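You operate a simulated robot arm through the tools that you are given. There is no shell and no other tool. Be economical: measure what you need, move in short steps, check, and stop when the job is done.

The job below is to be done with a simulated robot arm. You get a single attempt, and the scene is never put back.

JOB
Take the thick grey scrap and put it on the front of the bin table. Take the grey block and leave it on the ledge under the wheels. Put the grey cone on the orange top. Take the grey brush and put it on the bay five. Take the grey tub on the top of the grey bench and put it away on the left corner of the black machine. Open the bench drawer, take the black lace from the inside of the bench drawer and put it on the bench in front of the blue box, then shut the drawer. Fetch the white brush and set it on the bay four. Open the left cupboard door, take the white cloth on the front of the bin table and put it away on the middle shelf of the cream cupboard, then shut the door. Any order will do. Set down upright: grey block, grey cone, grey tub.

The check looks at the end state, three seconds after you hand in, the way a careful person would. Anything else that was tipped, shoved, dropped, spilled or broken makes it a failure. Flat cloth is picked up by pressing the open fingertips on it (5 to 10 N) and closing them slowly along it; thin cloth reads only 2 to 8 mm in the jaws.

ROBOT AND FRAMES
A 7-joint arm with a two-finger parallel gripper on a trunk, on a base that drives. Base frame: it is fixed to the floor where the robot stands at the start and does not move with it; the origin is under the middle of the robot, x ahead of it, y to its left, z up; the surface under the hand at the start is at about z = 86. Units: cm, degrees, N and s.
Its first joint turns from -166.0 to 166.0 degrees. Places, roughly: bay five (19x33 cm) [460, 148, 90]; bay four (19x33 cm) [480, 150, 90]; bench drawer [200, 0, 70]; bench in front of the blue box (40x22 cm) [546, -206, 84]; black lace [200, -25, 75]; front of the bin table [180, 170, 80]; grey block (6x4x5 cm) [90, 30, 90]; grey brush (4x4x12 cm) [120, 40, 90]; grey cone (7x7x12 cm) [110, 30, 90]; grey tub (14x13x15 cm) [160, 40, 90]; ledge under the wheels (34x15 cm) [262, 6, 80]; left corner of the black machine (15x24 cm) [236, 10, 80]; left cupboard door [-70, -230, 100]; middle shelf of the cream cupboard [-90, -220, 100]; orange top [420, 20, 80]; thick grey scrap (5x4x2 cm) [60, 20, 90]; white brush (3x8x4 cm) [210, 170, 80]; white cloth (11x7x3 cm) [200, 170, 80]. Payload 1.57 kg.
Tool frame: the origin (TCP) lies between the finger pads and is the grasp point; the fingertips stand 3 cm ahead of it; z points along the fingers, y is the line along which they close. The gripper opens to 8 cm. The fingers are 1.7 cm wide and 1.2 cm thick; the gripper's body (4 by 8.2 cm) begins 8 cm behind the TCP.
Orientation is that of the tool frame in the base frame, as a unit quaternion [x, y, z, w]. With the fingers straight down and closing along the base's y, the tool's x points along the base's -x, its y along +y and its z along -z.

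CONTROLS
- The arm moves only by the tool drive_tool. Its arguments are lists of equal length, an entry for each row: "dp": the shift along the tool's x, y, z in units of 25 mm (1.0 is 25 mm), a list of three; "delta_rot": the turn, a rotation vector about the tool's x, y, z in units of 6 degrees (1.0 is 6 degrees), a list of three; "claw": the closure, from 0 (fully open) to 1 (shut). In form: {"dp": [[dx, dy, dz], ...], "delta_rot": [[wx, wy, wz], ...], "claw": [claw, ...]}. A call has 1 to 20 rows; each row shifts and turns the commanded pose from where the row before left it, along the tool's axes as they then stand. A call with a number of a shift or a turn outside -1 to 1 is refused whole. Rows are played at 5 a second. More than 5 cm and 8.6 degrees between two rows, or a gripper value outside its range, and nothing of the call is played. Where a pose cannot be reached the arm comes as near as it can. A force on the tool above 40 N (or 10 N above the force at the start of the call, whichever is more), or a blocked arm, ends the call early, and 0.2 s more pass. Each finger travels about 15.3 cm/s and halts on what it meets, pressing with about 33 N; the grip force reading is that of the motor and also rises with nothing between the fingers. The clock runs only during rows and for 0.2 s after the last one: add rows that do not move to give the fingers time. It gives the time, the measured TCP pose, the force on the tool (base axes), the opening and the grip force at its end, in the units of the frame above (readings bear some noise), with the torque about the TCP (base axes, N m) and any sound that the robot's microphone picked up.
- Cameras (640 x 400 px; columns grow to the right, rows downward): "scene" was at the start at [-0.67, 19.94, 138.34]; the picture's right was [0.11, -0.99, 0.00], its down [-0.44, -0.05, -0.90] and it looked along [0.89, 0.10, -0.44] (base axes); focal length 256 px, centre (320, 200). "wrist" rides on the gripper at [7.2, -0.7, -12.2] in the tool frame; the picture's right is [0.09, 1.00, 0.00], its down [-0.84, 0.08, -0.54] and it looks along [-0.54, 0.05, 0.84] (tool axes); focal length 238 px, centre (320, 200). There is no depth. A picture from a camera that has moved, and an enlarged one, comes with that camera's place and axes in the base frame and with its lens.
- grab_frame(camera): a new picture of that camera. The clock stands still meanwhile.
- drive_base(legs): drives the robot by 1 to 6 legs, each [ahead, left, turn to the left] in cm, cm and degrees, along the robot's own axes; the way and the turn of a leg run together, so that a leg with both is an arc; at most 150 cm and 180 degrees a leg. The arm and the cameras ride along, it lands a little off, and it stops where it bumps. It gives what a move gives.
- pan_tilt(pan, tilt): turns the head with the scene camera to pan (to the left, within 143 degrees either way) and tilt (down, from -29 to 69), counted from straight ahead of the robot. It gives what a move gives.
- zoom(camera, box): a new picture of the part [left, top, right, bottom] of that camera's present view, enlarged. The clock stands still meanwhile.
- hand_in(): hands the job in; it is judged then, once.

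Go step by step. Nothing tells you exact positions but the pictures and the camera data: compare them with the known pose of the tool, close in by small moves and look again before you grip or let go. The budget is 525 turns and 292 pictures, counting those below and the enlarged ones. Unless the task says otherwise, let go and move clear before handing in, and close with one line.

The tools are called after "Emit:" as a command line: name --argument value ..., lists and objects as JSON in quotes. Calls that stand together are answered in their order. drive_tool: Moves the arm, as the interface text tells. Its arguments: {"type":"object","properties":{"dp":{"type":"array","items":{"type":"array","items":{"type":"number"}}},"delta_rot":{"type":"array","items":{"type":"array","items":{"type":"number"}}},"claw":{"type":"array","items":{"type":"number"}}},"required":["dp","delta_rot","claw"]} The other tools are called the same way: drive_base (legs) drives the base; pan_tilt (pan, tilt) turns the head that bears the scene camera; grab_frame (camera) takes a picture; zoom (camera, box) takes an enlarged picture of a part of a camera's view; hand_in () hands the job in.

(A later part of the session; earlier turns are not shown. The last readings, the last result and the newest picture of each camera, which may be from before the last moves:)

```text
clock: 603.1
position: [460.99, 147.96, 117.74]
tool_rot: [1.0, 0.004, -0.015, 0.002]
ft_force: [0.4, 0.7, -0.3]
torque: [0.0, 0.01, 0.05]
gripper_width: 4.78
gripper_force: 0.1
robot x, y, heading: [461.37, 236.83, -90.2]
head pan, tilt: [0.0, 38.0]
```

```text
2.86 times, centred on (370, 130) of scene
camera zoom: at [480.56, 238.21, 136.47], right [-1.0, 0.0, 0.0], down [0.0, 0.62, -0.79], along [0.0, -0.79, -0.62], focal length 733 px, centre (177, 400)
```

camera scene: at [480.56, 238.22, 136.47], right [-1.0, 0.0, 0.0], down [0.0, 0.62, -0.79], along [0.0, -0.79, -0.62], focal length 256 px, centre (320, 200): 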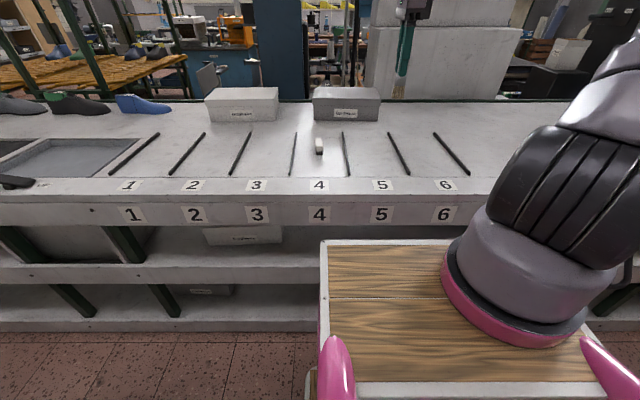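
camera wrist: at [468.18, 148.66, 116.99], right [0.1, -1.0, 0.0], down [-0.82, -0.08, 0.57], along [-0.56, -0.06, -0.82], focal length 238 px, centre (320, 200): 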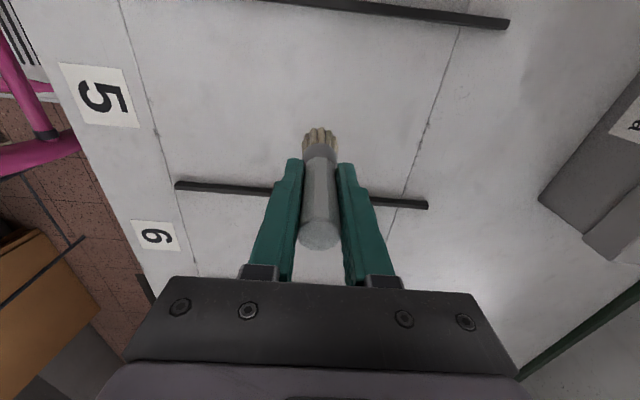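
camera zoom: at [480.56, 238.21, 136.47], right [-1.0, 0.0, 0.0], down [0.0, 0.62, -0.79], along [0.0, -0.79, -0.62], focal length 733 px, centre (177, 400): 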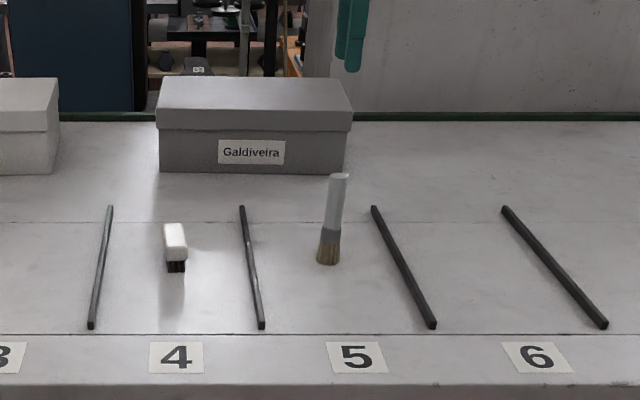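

The grey brush stands in bay five. Now the cloth: I'll retract, go back along the aisle, and turn to face -x beside the bin table.

Emit:
drive_tool --dp '[[0, -1, 0], [0, -1, 0], [0, -1, 0], [0, -1, 0], [0, -1, 0], [0, -1, 0], [0, -1, 0], [0, -1, 0]]' --delta_rot '[[0, 0, 0], [0, 0, 0], [0, 0, 0], [0, 0, 0], [0, 0, 0], [0, 0, 0], [0, 0, 0], [0, 0, 0]]' --claw '[0.4, 0.4, 0.4, 0.4, 0.4, 0.4, 0.4, 0.4]'

Emit:
drive_base --legs '[[0, -100, 0], [0, -92, 0], [0, 0, -90]]'

Emit:
drive_tool --dp '[[0, 0, 0], [0, 0, 0], [0, 0, 0], [0, 0, 0], [0, 0, 0], [0, 0, 0], [0, 0, 0], [0, 0, 0], [0, 0, 0], [0, 0, 0], [0, 0, 0], [0, 0, 0], [0, 0, 0], [0, 0, 0], [0, 0, 0]]' --delta_rot '[[0, 0, -1], [0, 0, -1], [0, 0, -1], [0, 0, -1], [0, 0, -1], [0, 0, -1], [0, 0, -1], [0, 0, -1], [0, 0, -1], [0, 0, -1], [0, 0, -1], [0, 0, -1], [0, 0, -1], [0, 0, -1], [0, 0, -1]]' --claw '[0, 0, 0, 0, 0, 0, 0, 0, 0, 0, 0, 0, 0, 0, 0]'

Emit:
pan_tilt --pan 35 --tilt 35

Emit:
grab_frame --camera "scene"

```text
clock: 604.9
position: [460.98, 167.93, 117.62]
tool_rot: [1.0, 0.002, -0.014, 0.001]
ft_force: [0.6, 1.0, -0.1]
torque: [0.0, 0.0, 0.0]
gripper_width: 4.82
gripper_force: 0.1
robot x, y, heading: [461.17, 237.03, -89.9]
head pan, tilt: [0.0, 38.0]
```

```text
clock: 618.4
position: [198.99, 236.56, 117.66]
tool_rot: [0.709, -0.705, -0.01, -0.009]
ft_force: [-0.2, -1.2, 0.0]
torque: [0.01, 0.03, 0.01]
gripper_width: 4.83
gripper_force: 0.1
robot x, y, heading: [268.0, 236.45, 180.1]
head pan, tilt: [0.0, 38.0]
```

```text
clock: 621.6
position: [198.98, 236.45, 117.71]
tool_rot: [1.0, 0.003, -0.001, -0.013]
ft_force: [0.5, 0.1, 0.3]
torque: [0.02, 0.0, -0.02]
gripper_width: 7.99
gripper_force: 0.0
robot x, y, heading: [268.11, 236.08, 179.7]
head pan, tilt: [0.0, 38.0]
```

```text
clock: 622.6
position: [199.03, 236.46, 117.78]
tool_rot: [1.0, 0.002, -0.001, -0.015]
ft_force: [0.7, 0.2, 0.4]
torque: [-0.02, 0.01, 0.01]
gripper_width: 8.01
gripper_force: 0.2
robot x, y, heading: [267.73, 235.94, 180.1]
head pan, tilt: [35.0, 35.0]
```

```text
104 pictures are left
camera scene: at [270.94, 211.81, 136.93], right [-0.57, 0.82, 0.0], down [0.47, 0.33, -0.82], along [-0.67, -0.47, -0.57], focal length 256 px, centre (320, 200)
```

scene: 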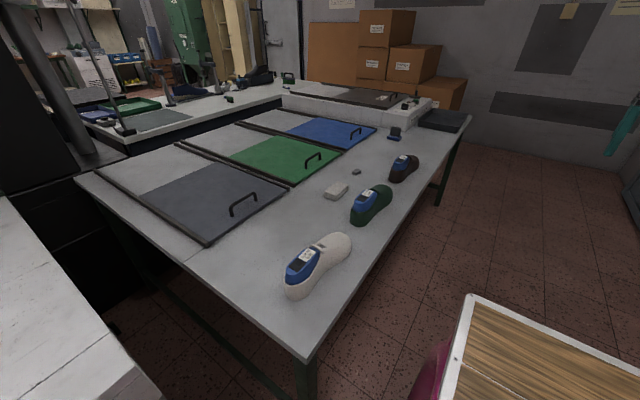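

Emit:
drive_base --legs '[[9, 9, 0]]'

Emit:
zoom --camera "scene" --box '[280, 140, 420, 240]'

```text
clock: 623.9
position: [189.96, 227.5, 117.66]
tool_rot: [1.0, 0.002, -0.001, -0.014]
ft_force: [0.1, -0.2, -0.2]
torque: [-0.03, 0.03, 0.0]
gripper_width: 8.03
gripper_force: 0.0
robot x, y, heading: [259.21, 226.86, 179.9]
head pan, tilt: [35.0, 35.0]
```

```text
4.00 times, centred on (350, 190) of scene
camera zoom: at [261.89, 202.75, 136.93], right [-0.57, 0.82, 0.0], down [0.47, 0.33, -0.82], along [-0.67, -0.47, -0.57], focal length 1026 px, centre (200, 240)
```

zoom: 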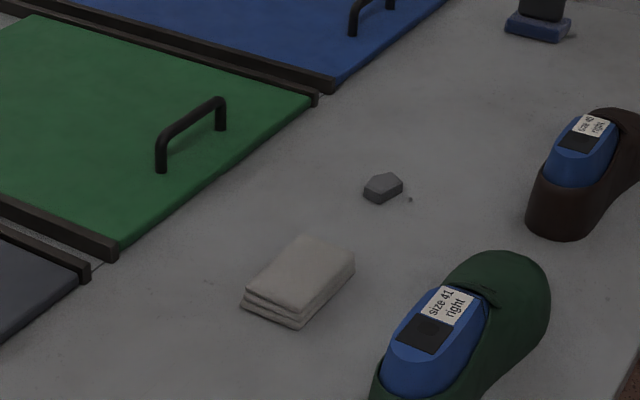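

Cloth is axis-aligned: x 191–201, y 165–171, clear of the shoe. I'll pitch the tool 45° forward and move over.

Emit:
drive_tool --dp '[[0, 0, 0], [0, 0, 0], [0, 0, 0], [0, 0, 0], [0, 0, 0], [0, 0, 0], [0, 0, 0], [0, 0, 0], [0, 1, 0], [0, 1, 0], [0, 1, 0], [0, 1, 0], [0, 1, 0], [0, 1, 0], [0, 1, 0], [0, 1, 0], [0, 1, 0], [0, 1, 0], [0, 1, 0], [0, 1, 0]]' --delta_rot '[[0, -1, 0], [0, -1, 0], [0, -1, 0], [0, -1, 0], [0, -1, 0], [0, -1, 0], [0, -1, 0], [0, -0.5, 0], [0, 0, 0], [0, 0, 0], [0, 0, 0], [0, 0, 0], [0, 0, 0], [0, 0, 0], [0, 0, 0], [0, 0, 0], [0, 0, 0], [0, 0, 0], [0, 0, 0], [0, 0, 0]]' --claw '[0, 0, 0, 0, 0, 0, 0, 0, 0, 0, 0, 0, 0, 0, 0, 0, 0, 0, 0, 0]'

Emit:
drive_tool --dp '[[0.3, 1, 0], [0.3, 1, 0], [0.3, 1, 0], [0.3, 1, 0], [0, 1, 0], [0, 1, 0], [0, 1, 0], [0, 1, 0], [0, 1, 0], [0, 1, 0], [0, 0.9, 0], [0, 0.9, 0], [0, 0, 0]]' --delta_rot '[[0, 0, 0], [0, 0, 0], [0, 0, 0], [0, 0, 0], [0, 0, 0], [0, 0, 0], [0, 0, 0], [0, 0, 0], [0, 0, 0], [0, 0, 0], [0, 0, 0], [0, 0, 0], [0, 0, 0]]' --claw '[0, 0, 0, 0, 0, 0, 0, 0, 0, 0, 0, 0, 0]'

Emit:
grab_frame --camera "scene"

Emit:
grab_frame --camera "wrist"

```text
clock: 628.1
position: [190.11, 197.37, 116.79]
tool_rot: [0.923, 0.008, -0.383, -0.012]
ft_force: [-0.5, 0.5, -0.2]
torque: [-0.03, 0.0, 0.04]
gripper_width: 8.01
gripper_force: 0.1
robot x, y, heading: [258.74, 226.91, 180.0]
head pan, tilt: [35.0, 35.0]
```

```text
clock: 630.9
position: [192.33, 168.0, 113.92]
tool_rot: [0.923, 0.008, -0.384, -0.012]
ft_force: [-0.1, 0.5, 0.9]
torque: [-0.01, -0.01, 0.03]
gripper_width: 7.99
gripper_force: 0.1
robot x, y, heading: [258.99, 226.88, 180.1]
head pan, tilt: [35.0, 35.0]
```

```text
102 pictures are left
camera scene: at [261.9, 202.74, 136.93], right [-0.57, 0.82, 0.0], down [0.47, 0.33, -0.82], along [-0.67, -0.47, -0.57], focal length 256 px, centre (320, 200)
```

scene: 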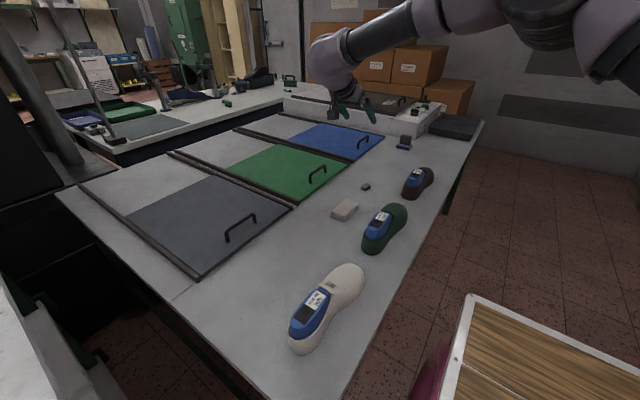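

```text
101 pictures are left
camera wrist: at [206.08, 168.64, 117.36], right [0.07, -0.99, -0.09], down [-0.21, -0.11, 0.97], along [-0.98, -0.05, -0.21], focal length 238 px, centre (320, 200)
```

wrist: 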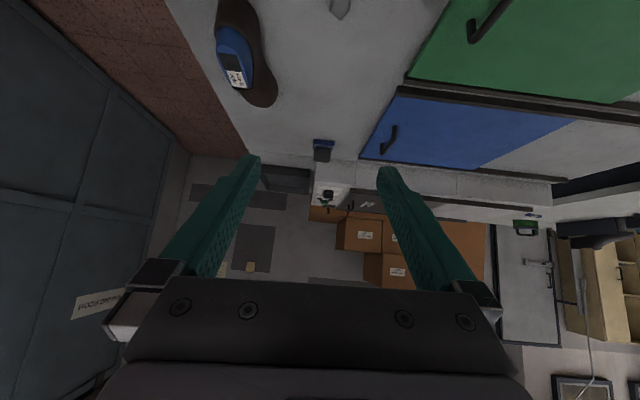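

Emit:
drive_tool --dp '[[0.86, 0, 0.475], [0.86, 0, 0.475], [0.86, 0, 0.475], [0.86, 0, 0.475], [0.86, 0, 0.475], [0.86, 0, 0.475], [0.86, 0, 0.475], [0.86, 0, 0.475], [0, 0, 0]]' --delta_rot '[[0, 0, 0], [0, 0, 0], [0, 0, 0], [0, 0, 0], [0, 0, 0], [0, 0, 0], [0, 0, 0], [0, 0, 0], [0, 0, 0]]' --claw '[0, 0, 0, 0, 0, 0, 0, 0, 0]'

Emit:
zoom --camera "scene" --box '[260, 120, 460, 260]'

Emit:
grab_frame --camera "wrist"

```text
clock: 632.9
position: [197.64, 168.56, 94.88]
tool_rot: [0.924, 0.008, -0.383, -0.012]
ft_force: [-0.1, -0.4, 0.2]
torque: [0.0, -0.01, 0.0]
gripper_width: 8.0
gripper_force: 0.1
robot x, y, heading: [258.84, 226.54, 179.9]
head pan, tilt: [35.0, 35.0]
```

```text
2.86 times, centred on (360, 190) of scene
camera zoom: at [261.89, 202.74, 136.93], right [-0.57, 0.82, 0.0], down [0.47, 0.33, -0.82], along [-0.67, -0.47, -0.57], focal length 733 px, centre (206, 229)
```

zoom: 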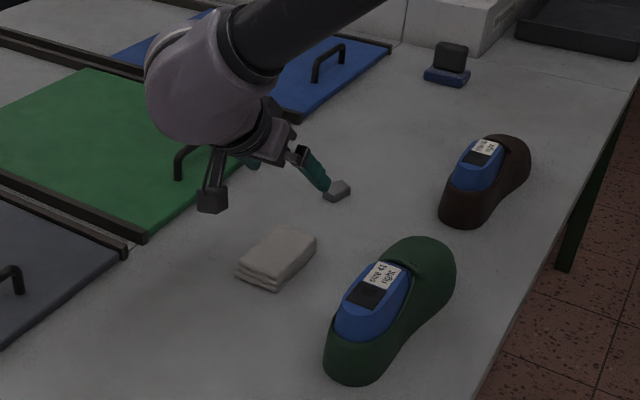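

```text
99 pictures are left
camera wrist: at [211.39, 169.21, 98.38], right [0.07, -0.99, -0.09], down [-0.21, -0.11, 0.97], along [-0.98, -0.05, -0.21], focal length 238 px, centre (320, 200)
```

wrist: 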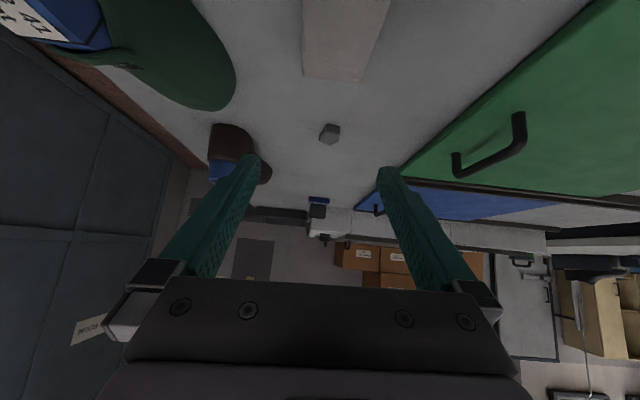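

Emit:
drive_tool --dp '[[0.7, 0.14, 0.7], [0.7, 0, 0.7], [0.7, 0, 0.7], [0.6, 0, 0.6], [0, 0, 0]]' --delta_rot '[[0, 0, 0], [0, 0, 0], [0, 0, 0], [0, 0, 0], [0, 0, 0]]' --claw '[0, 0, 0, 0, 0]'

Emit:
zoom --camera "scene" --box '[290, 150, 410, 240]'

```text
clock: 634.1
position: [197.81, 168.68, 85.62]
tool_rot: [0.924, 0.007, -0.383, -0.012]
ft_force: [0.0, 0.4, 0.1]
torque: [0.01, 0.0, 0.0]
gripper_width: 8.02
gripper_force: 0.0
robot x, y, heading: [259.32, 226.82, 179.9]
head pan, tilt: [35.0, 35.0]
```

```text
4.44 times, centred on (350, 195) of scene
camera zoom: at [261.89, 202.74, 136.93], right [-0.57, 0.82, 0.0], down [0.47, 0.33, -0.82], along [-0.67, -0.47, -0.57], focal length 1140 px, centre (187, 222)
```

zoom: 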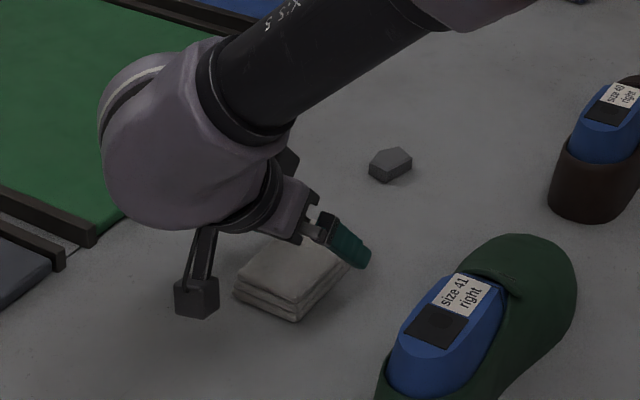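

Emit:
drive_tool --dp '[[0.25, 0.24, 0.25], [0.25, 0, 0.25], [0.12, 0, 0.12], [0, 0, 0]]' --delta_rot '[[0, 0, 0], [0, 0, 0], [0, 0, 0], [0, 0, 0]]' --claw '[0, 0, 0, 0]'

Emit:
grab_frame --camera "wrist"

Emit:
zoom --camera "scene" --box '[290, 150, 410, 240]'

```text
clock: 635.1
position: [197.82, 168.04, 83.29]
tool_rot: [0.924, 0.008, -0.383, -0.012]
ft_force: [-0.2, 0.0, 0.5]
torque: [-0.02, 0.01, -0.03]
gripper_width: 8.0
gripper_force: 0.0
robot x, y, heading: [258.97, 226.75, 179.8]
head pan, tilt: [35.0, 35.0]
```

```text
97 pictures are left
camera wrist: at [211.49, 168.71, 86.75], right [0.07, -0.99, -0.09], down [-0.21, -0.11, 0.97], along [-0.98, -0.05, -0.21], focal length 238 px, centre (320, 200)
```

wrist: 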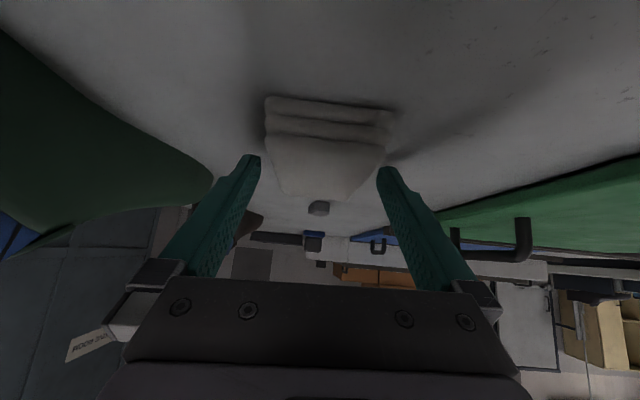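

```text
4.44 times, centred on (350, 195) of scene
camera zoom: at [261.89, 202.74, 136.93], right [-0.57, 0.82, 0.0], down [0.47, 0.33, -0.82], along [-0.67, -0.47, -0.57], focal length 1140 px, centre (187, 222)
```

zoom: 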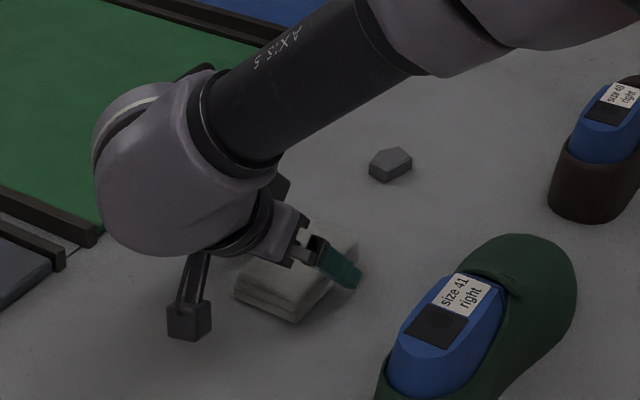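

Fingers straddle the cloth. Closing slowly.

Emit:
drive_tool --dp '[[0, 0, 0], [0, 0, 0], [0, 0, 0], [0, 0, 0], [0, 0, 0], [0, 0, 0], [0, 0, 0]]' --delta_rot '[[0, 0, 0], [0, 0, 0], [0, 0, 0], [0, 0, 0], [0, 0, 0], [0, 0, 0], [0, 0, 0]]' --claw '[0.1, 0.2, 0.3, 0.4, 0.6, 1, 1]'

Emit:
grab_frame --camera "wrist"

```text
clock: 636.7
position: [197.8, 168.01, 83.28]
tool_rot: [0.923, 0.008, -0.384, -0.011]
ft_force: [-0.5, -0.6, 0.1]
torque: [-0.01, 0.02, -0.03]
gripper_width: 6.09
gripper_force: 33.3
robot x, y, heading: [258.85, 226.82, 180.2]
head pan, tilt: [35.0, 35.0]
```

```text
95 pictures are left
camera wrist: at [211.49, 168.71, 86.77], right [0.07, -0.99, -0.09], down [-0.21, -0.11, 0.97], along [-0.98, -0.05, -0.21], focal length 238 px, centre (320, 200)
```

wrist: 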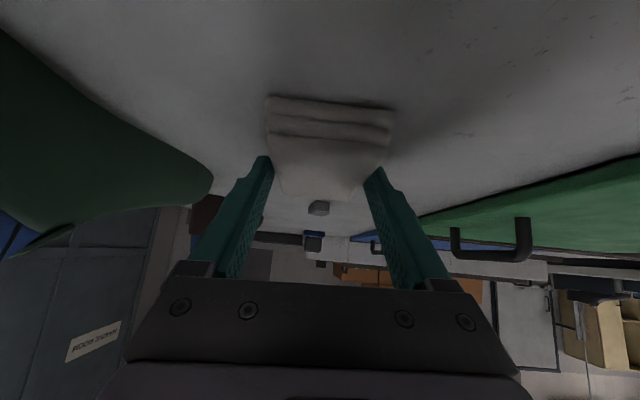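

Emit:
drive_tool --dp '[[-0.25, 0, -0.25], [-0.4, 0, -0.4], [-0.5, 0, -0.5], [-0.5, 0, -0.5], [0, 0, 0]]' --delta_rot '[[0, 0, 0], [0, 0, 0], [0, 0, 0], [0, 0, 0], [0, 0, 0]]' --claw '[1, 1, 1, 1, 1]'

Emit:
grab_frame --camera "wrist"

Emit:
zoom --camera "scene" --box '[290, 150, 410, 240]'

```text
clock: 637.9
position: [197.72, 167.85, 89.12]
tool_rot: [0.924, 0.007, -0.383, -0.013]
ft_force: [-0.6, 0.3, -0.8]
torque: [0.0, -0.01, 0.0]
gripper_width: 6.11
gripper_force: 33.4
robot x, y, heading: [259.09, 226.38, 180.1]
head pan, tilt: [35.0, 35.0]
```

```text
94 pictures are left
camera wrist: at [211.48, 168.48, 92.55], right [0.07, -0.99, -0.09], down [-0.21, -0.11, 0.97], along [-0.98, -0.05, -0.21], focal length 238 px, centre (320, 200)
```

wrist: 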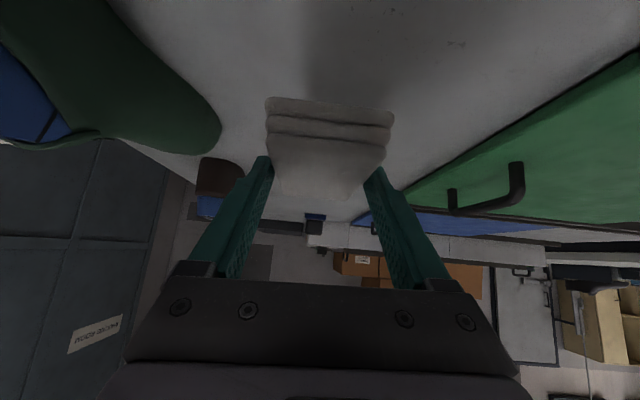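

```text
4.44 times, centred on (350, 195) of scene
camera zoom: at [261.89, 202.74, 136.93], right [-0.57, 0.82, 0.0], down [0.47, 0.33, -0.82], along [-0.67, -0.47, -0.57], focal length 1140 px, centre (187, 222)
```

zoom: 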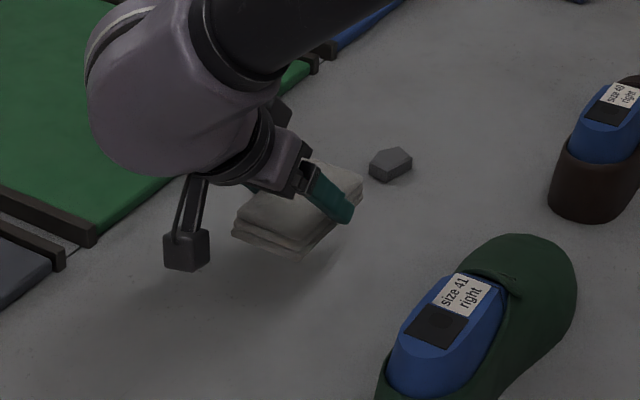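

The cloth is held flat as one piece. I'll raise it and swing the arm back in front of the robot.

Emit:
drive_tool --dp '[[-0.9, 0, -0.9], [-0.9, 0, -0.9], [-0.9, 0, -0.9], [-0.9, 0, -0.9], [-0.9, 0, -0.9], [-0.9, 0, -0.9], [-0.9, 0, -0.9], [-0.9, 0, -0.9], [0, -1, 0], [0, -1, 0], [0, -1, 0], [0, -1, 0], [0, -1, 0], [0, -1, 0], [0, -1, 0], [0, -1, 0], [0, -1, 0], [0, -1, 0], [0, -1, 0], [0, -1, 0]]' --delta_rot '[[0, 0, 0], [0, 0, 0], [0, 0, 0], [0, 0, 0], [0, 0, 0], [0, 0, 0], [0, 0, 0], [0, 0, 0], [0, 0, 0], [0, 0, 0], [0, 0, 0], [0, 0, 0], [0, 0, 0], [0, 0, 0], [0, 0, 0], [0, 0, 0], [0, 0, 0], [0, 0, 0], [0, 0, 0], [0, 0, 0]]' --claw '[1, 1, 1, 1, 1, 1, 1, 1, 1, 1, 1, 1, 1, 1, 1, 1, 1, 1, 1, 1]'

Emit:
drive_tool --dp '[[0, -1, 0], [0, -1, 0], [0, -1, 0], [0, -1, 0], [0, -1, 0], [0, -1, 0], [0, -1, 0], [0, -1, 0], [0, -1, 0], [0, 0, 0]]' --delta_rot '[[0, 0, 0], [0, 0, 0], [0, 0, 0], [0, 0, 0], [0, 0, 0], [0, 0, 0], [0, 0, 0], [0, 0, 0], [0, 0, 0], [0, 0, 0]]' --claw '[1, 1, 1, 1, 1, 1, 1, 1, 1, 1]'

Emit:
grab_frame --camera "scene"

```text
clock: 642.1
position: [197.62, 196.95, 115.45]
tool_rot: [0.923, 0.007, -0.384, -0.013]
ft_force: [-0.2, -0.5, -0.6]
torque: [-0.03, 0.01, -0.02]
gripper_width: 6.08
gripper_force: 32.9
robot x, y, heading: [259.35, 226.74, 179.7]
head pan, tilt: [35.0, 35.0]
```

```text
clock: 644.3
position: [197.52, 219.72, 116.01]
tool_rot: [0.923, 0.008, -0.384, -0.012]
ft_force: [0.0, 0.2, -1.3]
torque: [0.02, 0.03, 0.02]
gripper_width: 6.08
gripper_force: 32.8
robot x, y, heading: [258.92, 227.07, 180.3]
head pan, tilt: [35.0, 35.0]
```

```text
92 pictures are left
camera scene: at [261.89, 202.74, 136.93], right [-0.57, 0.82, 0.0], down [0.47, 0.33, -0.82], along [-0.67, -0.47, -0.57], focal length 256 px, centre (320, 200)
```

scene: 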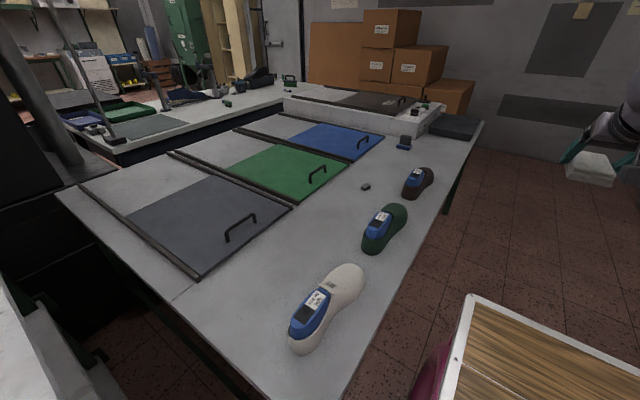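

Emit:
drive_base --legs '[[0, -18, 0], [150, 0, 0], [100, 0, 0]]'

Emit:
drive_base --legs '[[0, 0, 90], [60, 0, 0]]'

```text
clock: 657.7
position: [-53.52, 239.34, 115.89]
tool_rot: [0.923, 0.003, -0.384, -0.014]
ft_force: [0.1, -0.1, -0.1]
torque: [0.01, -0.03, 0.02]
gripper_width: 6.08
gripper_force: 32.9
robot x, y, heading: [8.09, 245.84, 179.5]
head pan, tilt: [35.0, 35.0]
```

```text
clock: 664.9
position: [11.04, 124.78, 115.96]
tool_rot: [0.659, 0.647, -0.284, 0.258]
ft_force: [0.2, -1.0, -0.8]
torque: [0.02, -0.01, 0.01]
gripper_width: 6.08
gripper_force: 33.4
robot x, y, heading: [6.04, 186.26, -92.1]
head pan, tilt: [35.0, 35.0]
```

Emit:
drive_base --legs '[[20, 3, 2], [120, 0, 0], [120, 0, 0]]'

Emit:
pan_tilt --pan -35 --tilt 22

Emit:
grab_frame --camera "scene"

```text
clock: 677.8
position: [19.42, -134.42, 115.99]
tool_rot: [0.638, 0.667, -0.277, 0.266]
ft_force: [-0.1, -0.4, -0.2]
torque: [-0.01, 0.01, -0.02]
gripper_width: 6.11
gripper_force: 33.6
robot x, y, heading: [10.66, -72.86, -88.5]
head pan, tilt: [35.0, 35.0]
```

```text
clock: 679.2
position: [19.51, -134.3, 116.0]
tool_rot: [0.638, 0.668, -0.276, 0.267]
ft_force: [-0.1, 0.1, -1.8]
torque: [-0.03, 0.0, -0.03]
gripper_width: 6.08
gripper_force: 32.8
robot x, y, heading: [10.43, -73.07, -88.7]
head pan, tilt: [-35.0, 22.0]
```

```text
91 pictures are left
camera scene: at [24.4, -70.53, 138.99], right [-0.83, 0.55, 0.0], down [0.21, 0.31, -0.93], along [-0.51, -0.77, -0.37], focal length 256 px, centre (320, 200)
```

scene: 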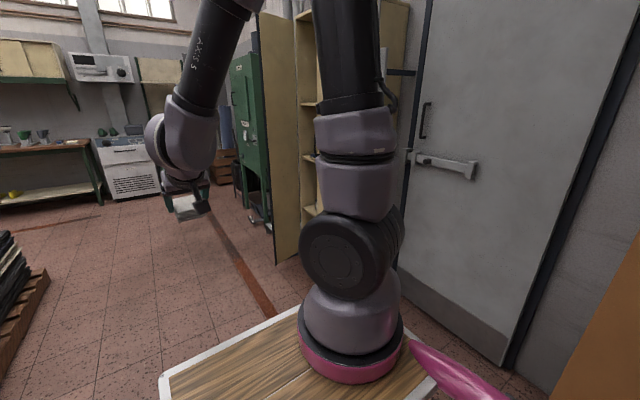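

Emit:
drive_base --legs '[[0, 0, -91.2], [-18, 70, 0], [0, 75, 0]]'

Emit:
pan_tilt --pan 0 --tilt 20

Emit:
grab_frame --camera "scene"

Emit:
grab_frame --camera "wrist"

```text
clock: 690.8
position: [-31.99, -228.84, 115.99]
tool_rot: [0.923, 0.017, -0.384, -0.008]
ft_force: [-0.2, 0.6, -0.5]
torque: [-0.07, 0.0, 0.0]
gripper_width: 6.08
gripper_force: 32.8
robot x, y, heading: [29.39, -220.36, -179.0]
head pan, tilt: [-35.0, 22.0]
```

```text
clock: 691.8
position: [-32.0, -228.74, 115.99]
tool_rot: [0.923, 0.017, -0.384, -0.009]
ft_force: [0.3, 0.2, -0.6]
torque: [-0.03, 0.0, 0.01]
gripper_width: 6.09
gripper_force: 32.8
robot x, y, heading: [29.48, -220.21, -179.0]
head pan, tilt: [0.0, 20.0]
```

```text
90 pictures are left
camera scene: at [30.47, -239.44, 139.31], right [-0.02, 1.0, 0.0], down [0.34, 0.01, -0.94], along [-0.94, -0.02, -0.34], focal length 256 px, centre (320, 200)
```

scene: 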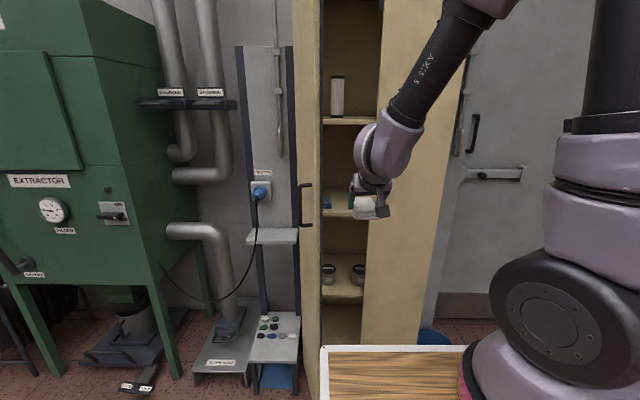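

```text
89 pictures are left
camera wrist: at [-18.28, -227.9, 119.44], right [0.09, -0.99, -0.09], down [-0.2, -0.11, 0.97], along [-0.97, -0.07, -0.21], focal length 238 px, centre (320, 200)
```

wrist: 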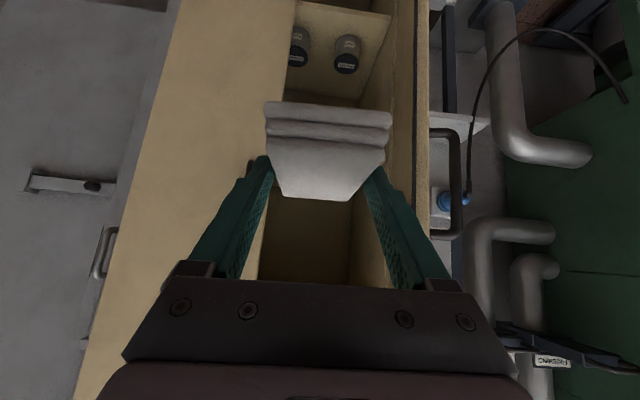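

Emit:
zoom --camera "scene" --box '[290, 100, 430, 240]'

```text
2.86 times, centred on (360, 170) of scene
camera zoom: at [30.47, -239.44, 139.31], right [-0.02, 1.0, 0.0], down [0.34, 0.01, -0.94], along [-0.94, -0.02, -0.34], focal length 733 px, centre (206, 286)
```

zoom: 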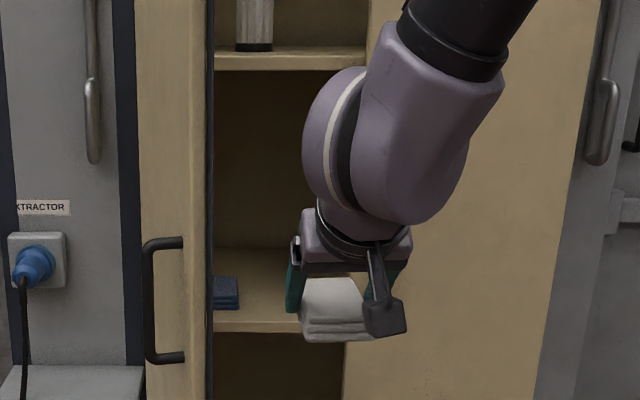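

A blue cloth already lies at the left of the middle shelf (y≈-240..-236), so I'll place mine to its right, around y≈-228. Moving in with the base first.

Emit:
drive_base --legs '[[24, 0, -0.8]]'

Emit:
grab_frame --camera "scene"

Emit:
grab_frame --camera "wrist"

```text
clock: 693.6
position: [-56.15, -228.4, 116.03]
tool_rot: [0.923, 0.011, -0.384, -0.011]
ft_force: [-0.5, -0.1, -1.2]
torque: [0.01, 0.02, 0.0]
gripper_width: 6.12
gripper_force: 33.0
robot x, y, heading: [5.23, -220.64, -179.8]
head pan, tilt: [0.0, 20.0]
```

```text
87 pictures are left
camera scene: at [6.12, -239.75, 139.31], right [-0.01, 1.0, 0.0], down [0.34, 0.0, -0.94], along [-0.94, -0.01, -0.34], focal length 256 px, centre (320, 200)
```

scene: 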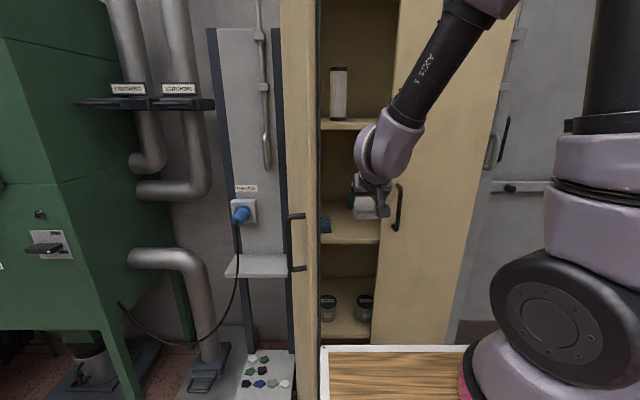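

```text
86 pictures are left
camera wrist: at [-42.48, -227.61, 119.44], right [0.08, -0.99, -0.09], down [-0.21, -0.11, 0.97], along [-0.98, -0.06, -0.21], focal length 238 px, centre (320, 200)
```

wrist: 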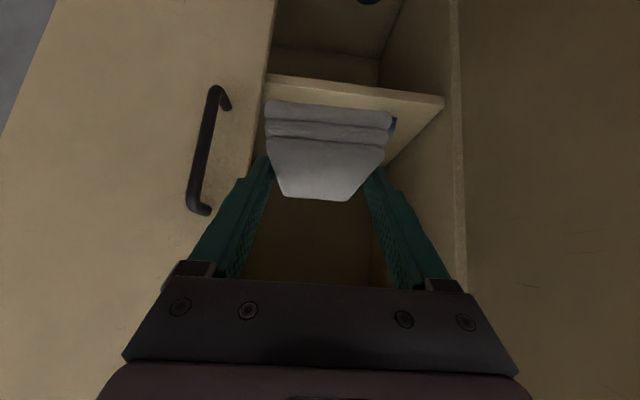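

Emit:
drive_tool --dp '[[0.75, 0.15, 0.75], [0.75, 0.15, 0.75], [0.75, 0.15, 0.75], [-0.7, 0, 0.7], [-0.7, 0, 0.7], [-0.7, 0, 0.7], [-0.7, 0, 0.7], [-0.7, 0, 0.7], [0, 0, 0]]' --delta_rot '[[0, 0, 0], [0, 0, 0], [0, 0, 0], [0, 0, 0], [0, 0, 0], [0, 0, 0], [0, 0, 0], [0, 0, 0], [0, 0, 0]]' --claw '[1, 1, 1, 1, 1, 1, 1, 1, 1]'

Emit:
zoom --camera "scene" --box '[280, 110, 440, 270]'

Emit:
grab_frame --camera "wrist"

```text
clock: 695.6
position: [-69.94, -230.4, 108.47]
tool_rot: [0.923, 0.011, -0.384, -0.011]
ft_force: [-0.2, -0.4, -0.7]
torque: [0.0, 0.0, -0.03]
gripper_width: 6.09
gripper_force: 33.5
out of reach, approached as far as the arm can: row 1, 2, 3
robot x, y, heading: [5.03, -220.55, -179.7]
head pan, tilt: [0.0, 20.0]
```

```text
2.50 times, centred on (360, 190) of scene
camera zoom: at [6.14, -239.75, 139.31], right [-0.01, 1.0, 0.0], down [0.34, 0.0, -0.94], along [-0.94, -0.01, -0.34], focal length 641 px, centre (220, 225)
```

zoom: 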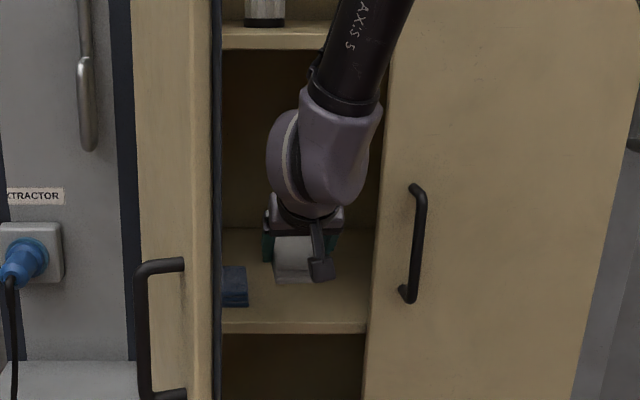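

```text
84 pictures are left
camera wrist: at [-56.22, -229.63, 111.97], right [0.08, -0.99, -0.09], down [-0.21, -0.11, 0.97], along [-0.98, -0.06, -0.21], focal length 238 px, centre (320, 200)
```

wrist: 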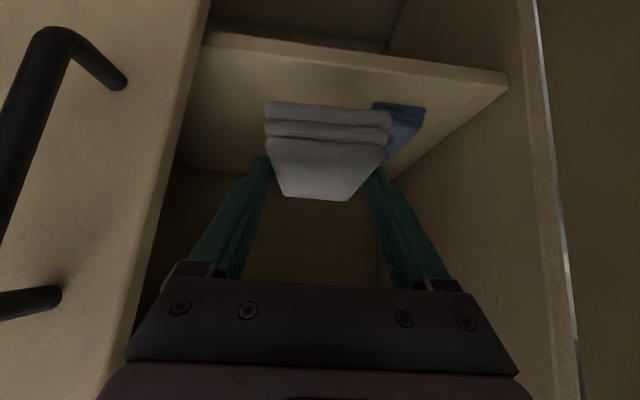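

Emit:
drive_tool --dp '[[-0.7, -0.12, 0.7], [-0.7, -0.12, 0.7], [-0.7, -0.12, 0.7], [-0.7, -0.12, 0.7], [0, 0, 0]]' --delta_rot '[[0, 0, 0], [0, 0, 0], [0, 0, 0], [0, 0, 0], [0, 0, 0]]' --claw '[1, 1, 1, 1, 1]'

Emit:
zoom --camera "scene" --box '[280, 110, 440, 270]'

Emit:
grab_frame --camera "wrist"

```text
clock: 696.8
position: [-79.93, -229.21, 108.5]
tool_rot: [0.923, 0.011, -0.384, -0.011]
ft_force: [0.5, 0.4, 0.0]
torque: [0.03, 0.02, -0.02]
gripper_width: 6.08
gripper_force: 33.0
robot x, y, heading: [4.94, -220.38, -179.7]
head pan, tilt: [0.0, 20.0]
```

```text
2.50 times, centred on (360, 190) of scene
camera zoom: at [6.14, -239.75, 139.31], right [-0.01, 1.0, 0.0], down [0.34, 0.0, -0.94], along [-0.94, -0.01, -0.34], focal length 641 px, centre (220, 225)
```

zoom: 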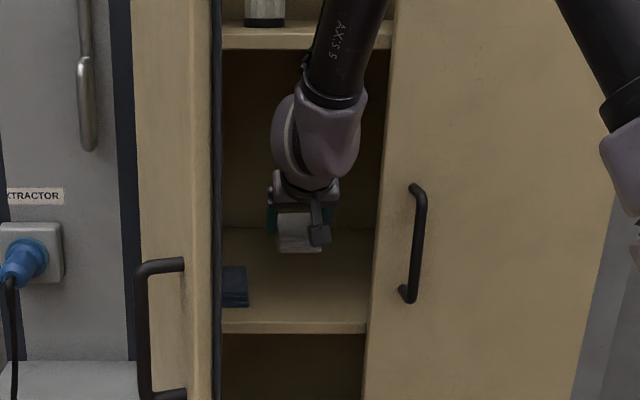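

```text
82 pictures are left
camera wrist: at [-66.14, -228.49, 111.95], right [0.08, -0.99, -0.09], down [-0.21, -0.11, 0.97], along [-0.98, -0.05, -0.21], focal length 238 px, centre (320, 200)
```

wrist: 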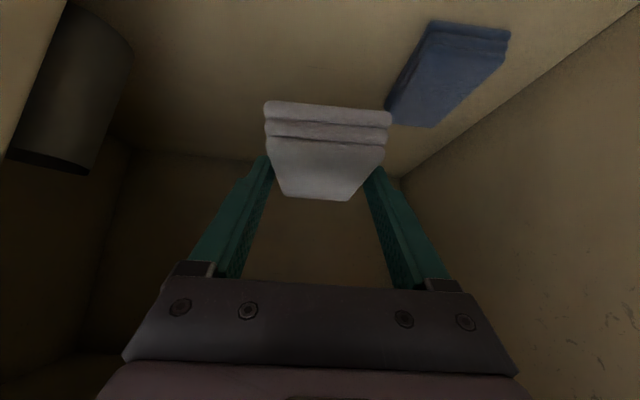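

Emit:
drive_tool --dp '[[0.5, 0, 0.5], [0.5, 0, 0.5], [0.5, 0, 0.5], [0, 0, 0]]' --delta_rot '[[0, 0, 0], [0, 0, 0], [0, 0, 0], [0, 0, 0]]' --claw '[1, 1, 1, 1]'

Emit:
zoom --camera "scene" --box '[300, 160, 420, 260]'

```text
clock: 697.8
position: [-79.74, -229.24, 103.22]
tool_rot: [0.923, 0.01, -0.384, -0.011]
ft_force: [-0.4, -0.2, -0.4]
torque: [-0.01, -0.02, -0.06]
gripper_width: 6.09
gripper_force: 33.2
robot x, y, heading: [4.89, -221.04, -179.5]
head pan, tilt: [0.0, 20.0]
```

```text
4.00 times, centred on (360, 210) of scene
camera zoom: at [6.13, -239.75, 139.31], right [-0.01, 1.0, 0.0], down [0.34, 0.0, -0.94], along [-0.94, -0.01, -0.34], focal length 1026 px, centre (160, 160)
```

zoom: 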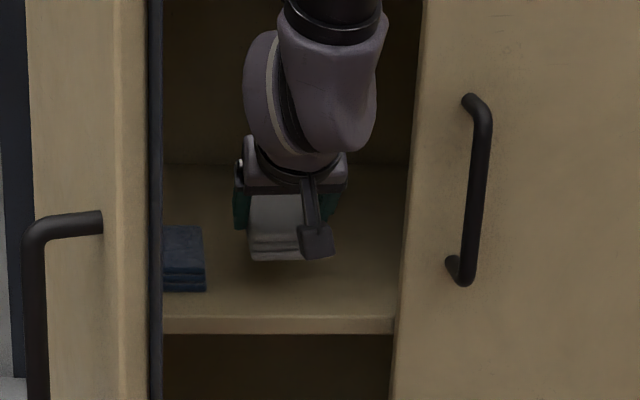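

Emit:
drive_tool --dp '[[0.2, 0, 0.2], [0.15, 0, 0.15], [0.12, 0, 0.12], [0, 0, 0]]' --delta_rot '[[0, 0, 0], [0, 0, 0], [0, 0, 0], [0, 0, 0]]' --claw '[1, 1, 1, 1]'

```text
clock: 698.8
position: [-79.83, -229.18, 101.52]
tool_rot: [0.923, 0.011, -0.384, -0.011]
ft_force: [-0.5, -0.8, -1.2]
torque: [0.01, 0.0, -0.01]
gripper_width: 6.1
gripper_force: 32.9
robot x, y, heading: [5.18, -221.0, -179.7]
head pan, tilt: [0.0, 20.0]
```

Emit:
drive_tool --dp '[[0.1, 0, 0.1], [0.1, 0, 0.1], [0, 0, 0]]' --delta_rot '[[0, 0, 0], [0, 0, 0], [0, 0, 0]]' --claw '[1, 1, 1]'

Emit:
zoom --camera "scene" --box '[300, 160, 420, 260]'

```text
clock: 699.6
position: [-79.69, -229.05, 100.73]
tool_rot: [0.923, 0.01, -0.384, -0.011]
ft_force: [1.5, -0.4, -0.4]
torque: [0.0, -0.02, -0.01]
gripper_width: 6.08
gripper_force: 33.1
robot x, y, heading: [5.24, -220.54, -179.8]
head pan, tilt: [0.0, 20.0]
```

```text
4.00 times, centred on (360, 210) of scene
camera zoom: at [6.13, -239.75, 139.31], right [-0.01, 1.0, 0.0], down [0.34, 0.0, -0.94], along [-0.94, -0.01, -0.34], focal length 1026 px, centre (160, 160)
```

zoom: 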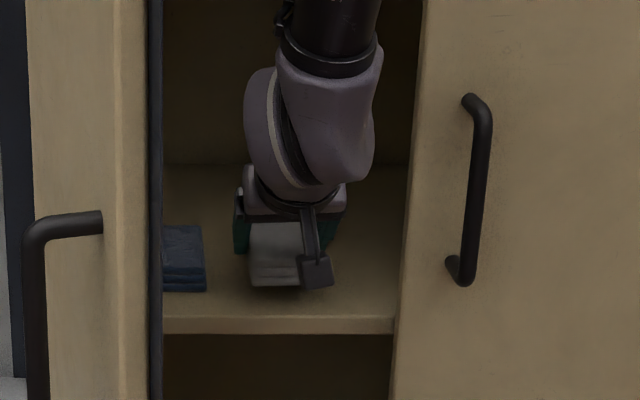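

Emit:
drive_tool --dp '[[0.08, 0, 0.08], [0.08, 0, 0.08], [0, 0, 0]]' --delta_rot '[[0, 0, 0], [0, 0, 0], [0, 0, 0]]' --claw '[1, 1, 1]'

```text
clock: 700.4
position: [-79.83, -229.06, 100.26]
tool_rot: [0.923, 0.011, -0.384, -0.011]
ft_force: [-1.7, -0.4, 0.1]
torque: [-0.01, 0.01, -0.03]
gripper_width: 6.09
gripper_force: 33.0
robot x, y, heading: [5.18, -220.83, -179.7]
head pan, tilt: [0.0, 20.0]
```

Emit:
drive_tool --dp '[[0.08, 0, 0.08], [0.08, 0, 0.08], [0, 0, 0]]' --delta_rot '[[0, 0, 0], [0, 0, 0], [0, 0, 0]]' --claw '[1, 1, 1]'

```text
clock: 701.2
position: [-79.75, -229.04, 99.58]
tool_rot: [0.923, 0.011, -0.384, -0.011]
ft_force: [0.2, 0.6, -0.9]
torque: [-0.04, -0.01, 0.02]
gripper_width: 6.08
gripper_force: 32.9
robot x, y, heading: [5.05, -220.71, -179.6]
head pan, tilt: [0.0, 20.0]
```

Emit:
drive_tool --dp '[[0.08, 0, 0.08], [0.07, 0, 0.07], [0, 0, 0]]' --delta_rot '[[0, 0, 0], [0, 0, 0], [0, 0, 0]]' --claw '[1, 1, 1]'

Emit:
zoom --camera "scene" --box '[300, 160, 420, 260]'

```text
clock: 702.0
position: [-79.67, -229.0, 99.19]
tool_rot: [0.923, 0.011, -0.384, -0.011]
ft_force: [-0.3, -1.4, -0.6]
torque: [0.03, -0.01, 0.0]
gripper_width: 6.12
gripper_force: 33.0
robot x, y, heading: [5.28, -220.75, -179.9]
head pan, tilt: [0.0, 20.0]
```

```text
4.00 times, centred on (360, 210) of scene
camera zoom: at [6.13, -239.75, 139.31], right [-0.01, 1.0, 0.0], down [0.34, 0.0, -0.94], along [-0.94, -0.01, -0.34], focal length 1026 px, centre (160, 160)
```

zoom: 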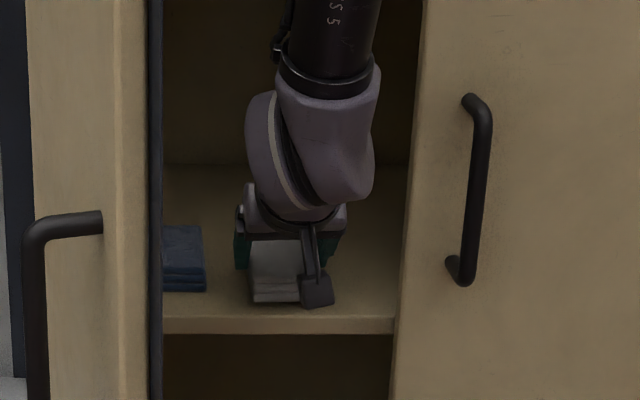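

Emit:
drive_tool --dp '[[0.08, 0, 0.08], [0.07, 0, 0.07], [0, 0, 0]]' --delta_rot '[[0, 0, 0], [0, 0, 0], [0, 0, 0]]' --claw '[1, 1, 1]'

```text
clock: 702.8
position: [-79.76, -228.99, 98.53]
tool_rot: [0.923, 0.011, -0.384, -0.011]
ft_force: [-0.1, -0.9, -0.5]
torque: [0.02, -0.02, -0.03]
gripper_width: 6.09
gripper_force: 32.9
robot x, y, heading: [5.07, -220.73, -179.5]
head pan, tilt: [0.0, 20.0]
```

Emit:
drive_tool --dp '[[0.08, 0, 0.08], [0.07, 0, 0.07], [0, 0, 0]]' --delta_rot '[[0, 0, 0], [0, 0, 0], [0, 0, 0]]' --claw '[1, 1, 1]'

Emit:
grab_frame --camera "wrist"

```text
clock: 703.6
position: [-79.74, -228.88, 98.31]
tool_rot: [0.922, 0.011, -0.386, -0.011]
ft_force: [2.0, 0.3, 26.1]
torque: [-0.76, 0.21, 0.06]
gripper_width: 6.09
gripper_force: 32.4
robot x, y, heading: [5.09, -220.69, -179.2]
head pan, tilt: [0.0, 20.0]
```

```text
78 pictures are left
camera wrist: at [-66.07, -228.22, 101.67], right [0.08, -0.99, -0.09], down [-0.2, -0.11, 0.97], along [-0.98, -0.06, -0.21], focal length 238 px, centre (320, 200)
```

wrist: 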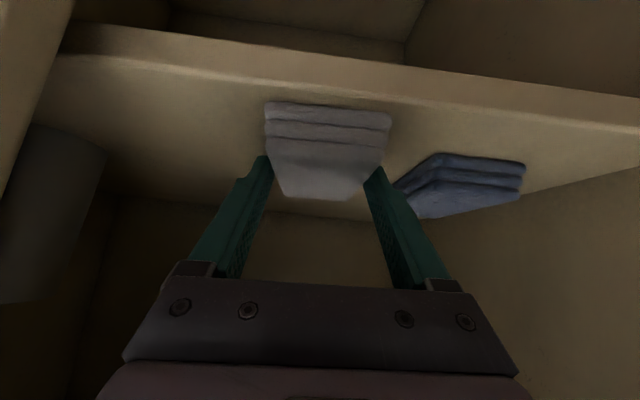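

Contact on the shelf (z≈95), but the cloth's front edge is close to the shelf edge. I'll lift slightly and push it 4 cm deeper.

Emit:
drive_tool --dp '[[-0.15, 0, -0.15], [-0.15, 0, -0.15], [-0.55, 0, 0.55], [-0.6, 0, 0.6], [0.1, 0, 0.1], [0, 0, 0]]' --delta_rot '[[0, 0, 0], [0, 0, 0], [0, 0, 0], [0, 0, 0], [0, 0, 0], [0, 0, 0]]' --claw '[1, 1, 1, 1, 1, 1]'

Emit:
drive_tool --dp '[[0.07, 0, 0.07], [0, 0, 0]]' --delta_rot '[[0, 0, 0], [0, 0, 0]]' --claw '[1, 1]'

Emit:
grab_frame --camera "wrist"

```text
clock: 705.0
position: [-83.78, -228.9, 98.57]
tool_rot: [0.923, 0.011, -0.384, -0.01]
ft_force: [-0.1, 0.0, 0.1]
torque: [0.0, -0.03, -0.01]
gripper_width: 6.08
gripper_force: 33.0
robot x, y, heading: [4.87, -220.82, -179.6]
head pan, tilt: [0.0, 20.0]
```

```text
clock: 705.6
position: [-83.87, -229.06, 98.46]
tool_rot: [0.924, 0.011, -0.383, -0.011]
ft_force: [-0.4, 1.0, 0.2]
torque: [0.01, -0.03, -0.01]
gripper_width: 6.12
gripper_force: 33.4
robot x, y, heading: [4.95, -220.43, -179.6]
head pan, tilt: [0.0, 20.0]
```

```text
77 pictures are left
camera wrist: at [-70.17, -228.25, 101.94], right [0.08, -0.99, -0.09], down [-0.21, -0.11, 0.97], along [-0.98, -0.06, -0.21], focal length 238 px, centre (320, 200)
```

wrist: 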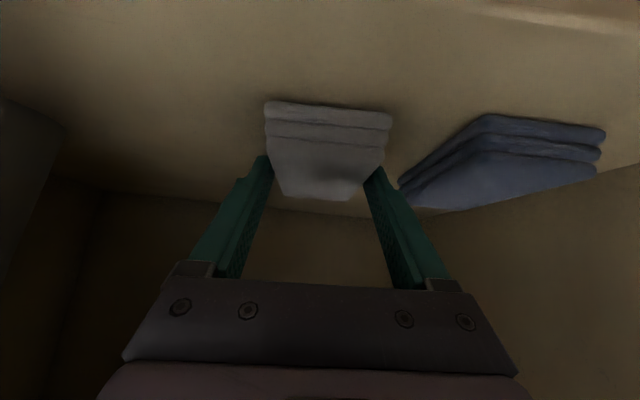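

Emit:
drive_tool --dp '[[0.06, 0, 0.06], [0, 0, 0]]' --delta_rot '[[0, 0, 0], [0, 0, 0]]' --claw '[1, 1]'

```text
clock: 706.2
position: [-83.95, -229.0, 98.35]
tool_rot: [0.924, 0.01, -0.383, -0.011]
ft_force: [0.7, -1.1, 3.6]
torque: [-0.15, 0.25, 0.05]
gripper_width: 6.09
gripper_force: 33.1
robot x, y, heading: [4.9, -220.69, -179.6]
head pan, tilt: [0.0, 20.0]
```

Emit:
drive_tool --dp '[[0, 0, 0], [0, 0, 0], [0, 0, 0], [0, 0, 0]]' --delta_rot '[[0, 0, 0], [0, 0, 0], [0, 0, 0], [0, 0, 0]]' --claw '[0.2, 0.13, 0.1, 0.08]'

Emit:
grab_frame --camera "wrist"

```text
clock: 707.2
position: [-83.79, -228.88, 98.23]
tool_rot: [0.923, 0.011, -0.384, -0.011]
ft_force: [-0.5, 1.4, 0.4]
torque: [0.0, -0.06, 0.01]
gripper_width: 7.35
gripper_force: 0.1
robot x, y, heading: [4.93, -220.48, -179.6]
head pan, tilt: [0.0, 20.0]
```

```text
76 pictures are left
camera wrist: at [-70.15, -228.22, 101.72], right [0.08, -0.99, -0.09], down [-0.21, -0.11, 0.97], along [-0.98, -0.06, -0.21], focal length 238 px, centre (320, 200)
```

wrist: 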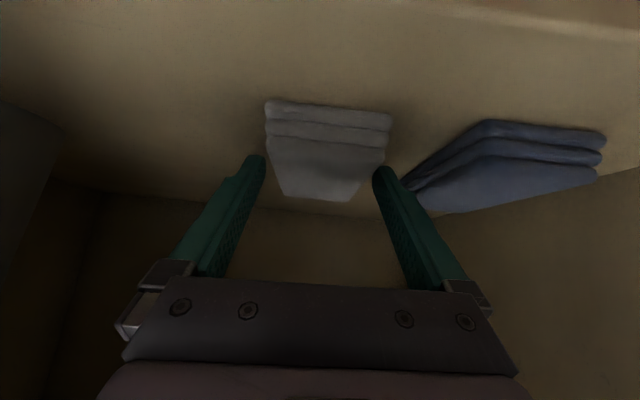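

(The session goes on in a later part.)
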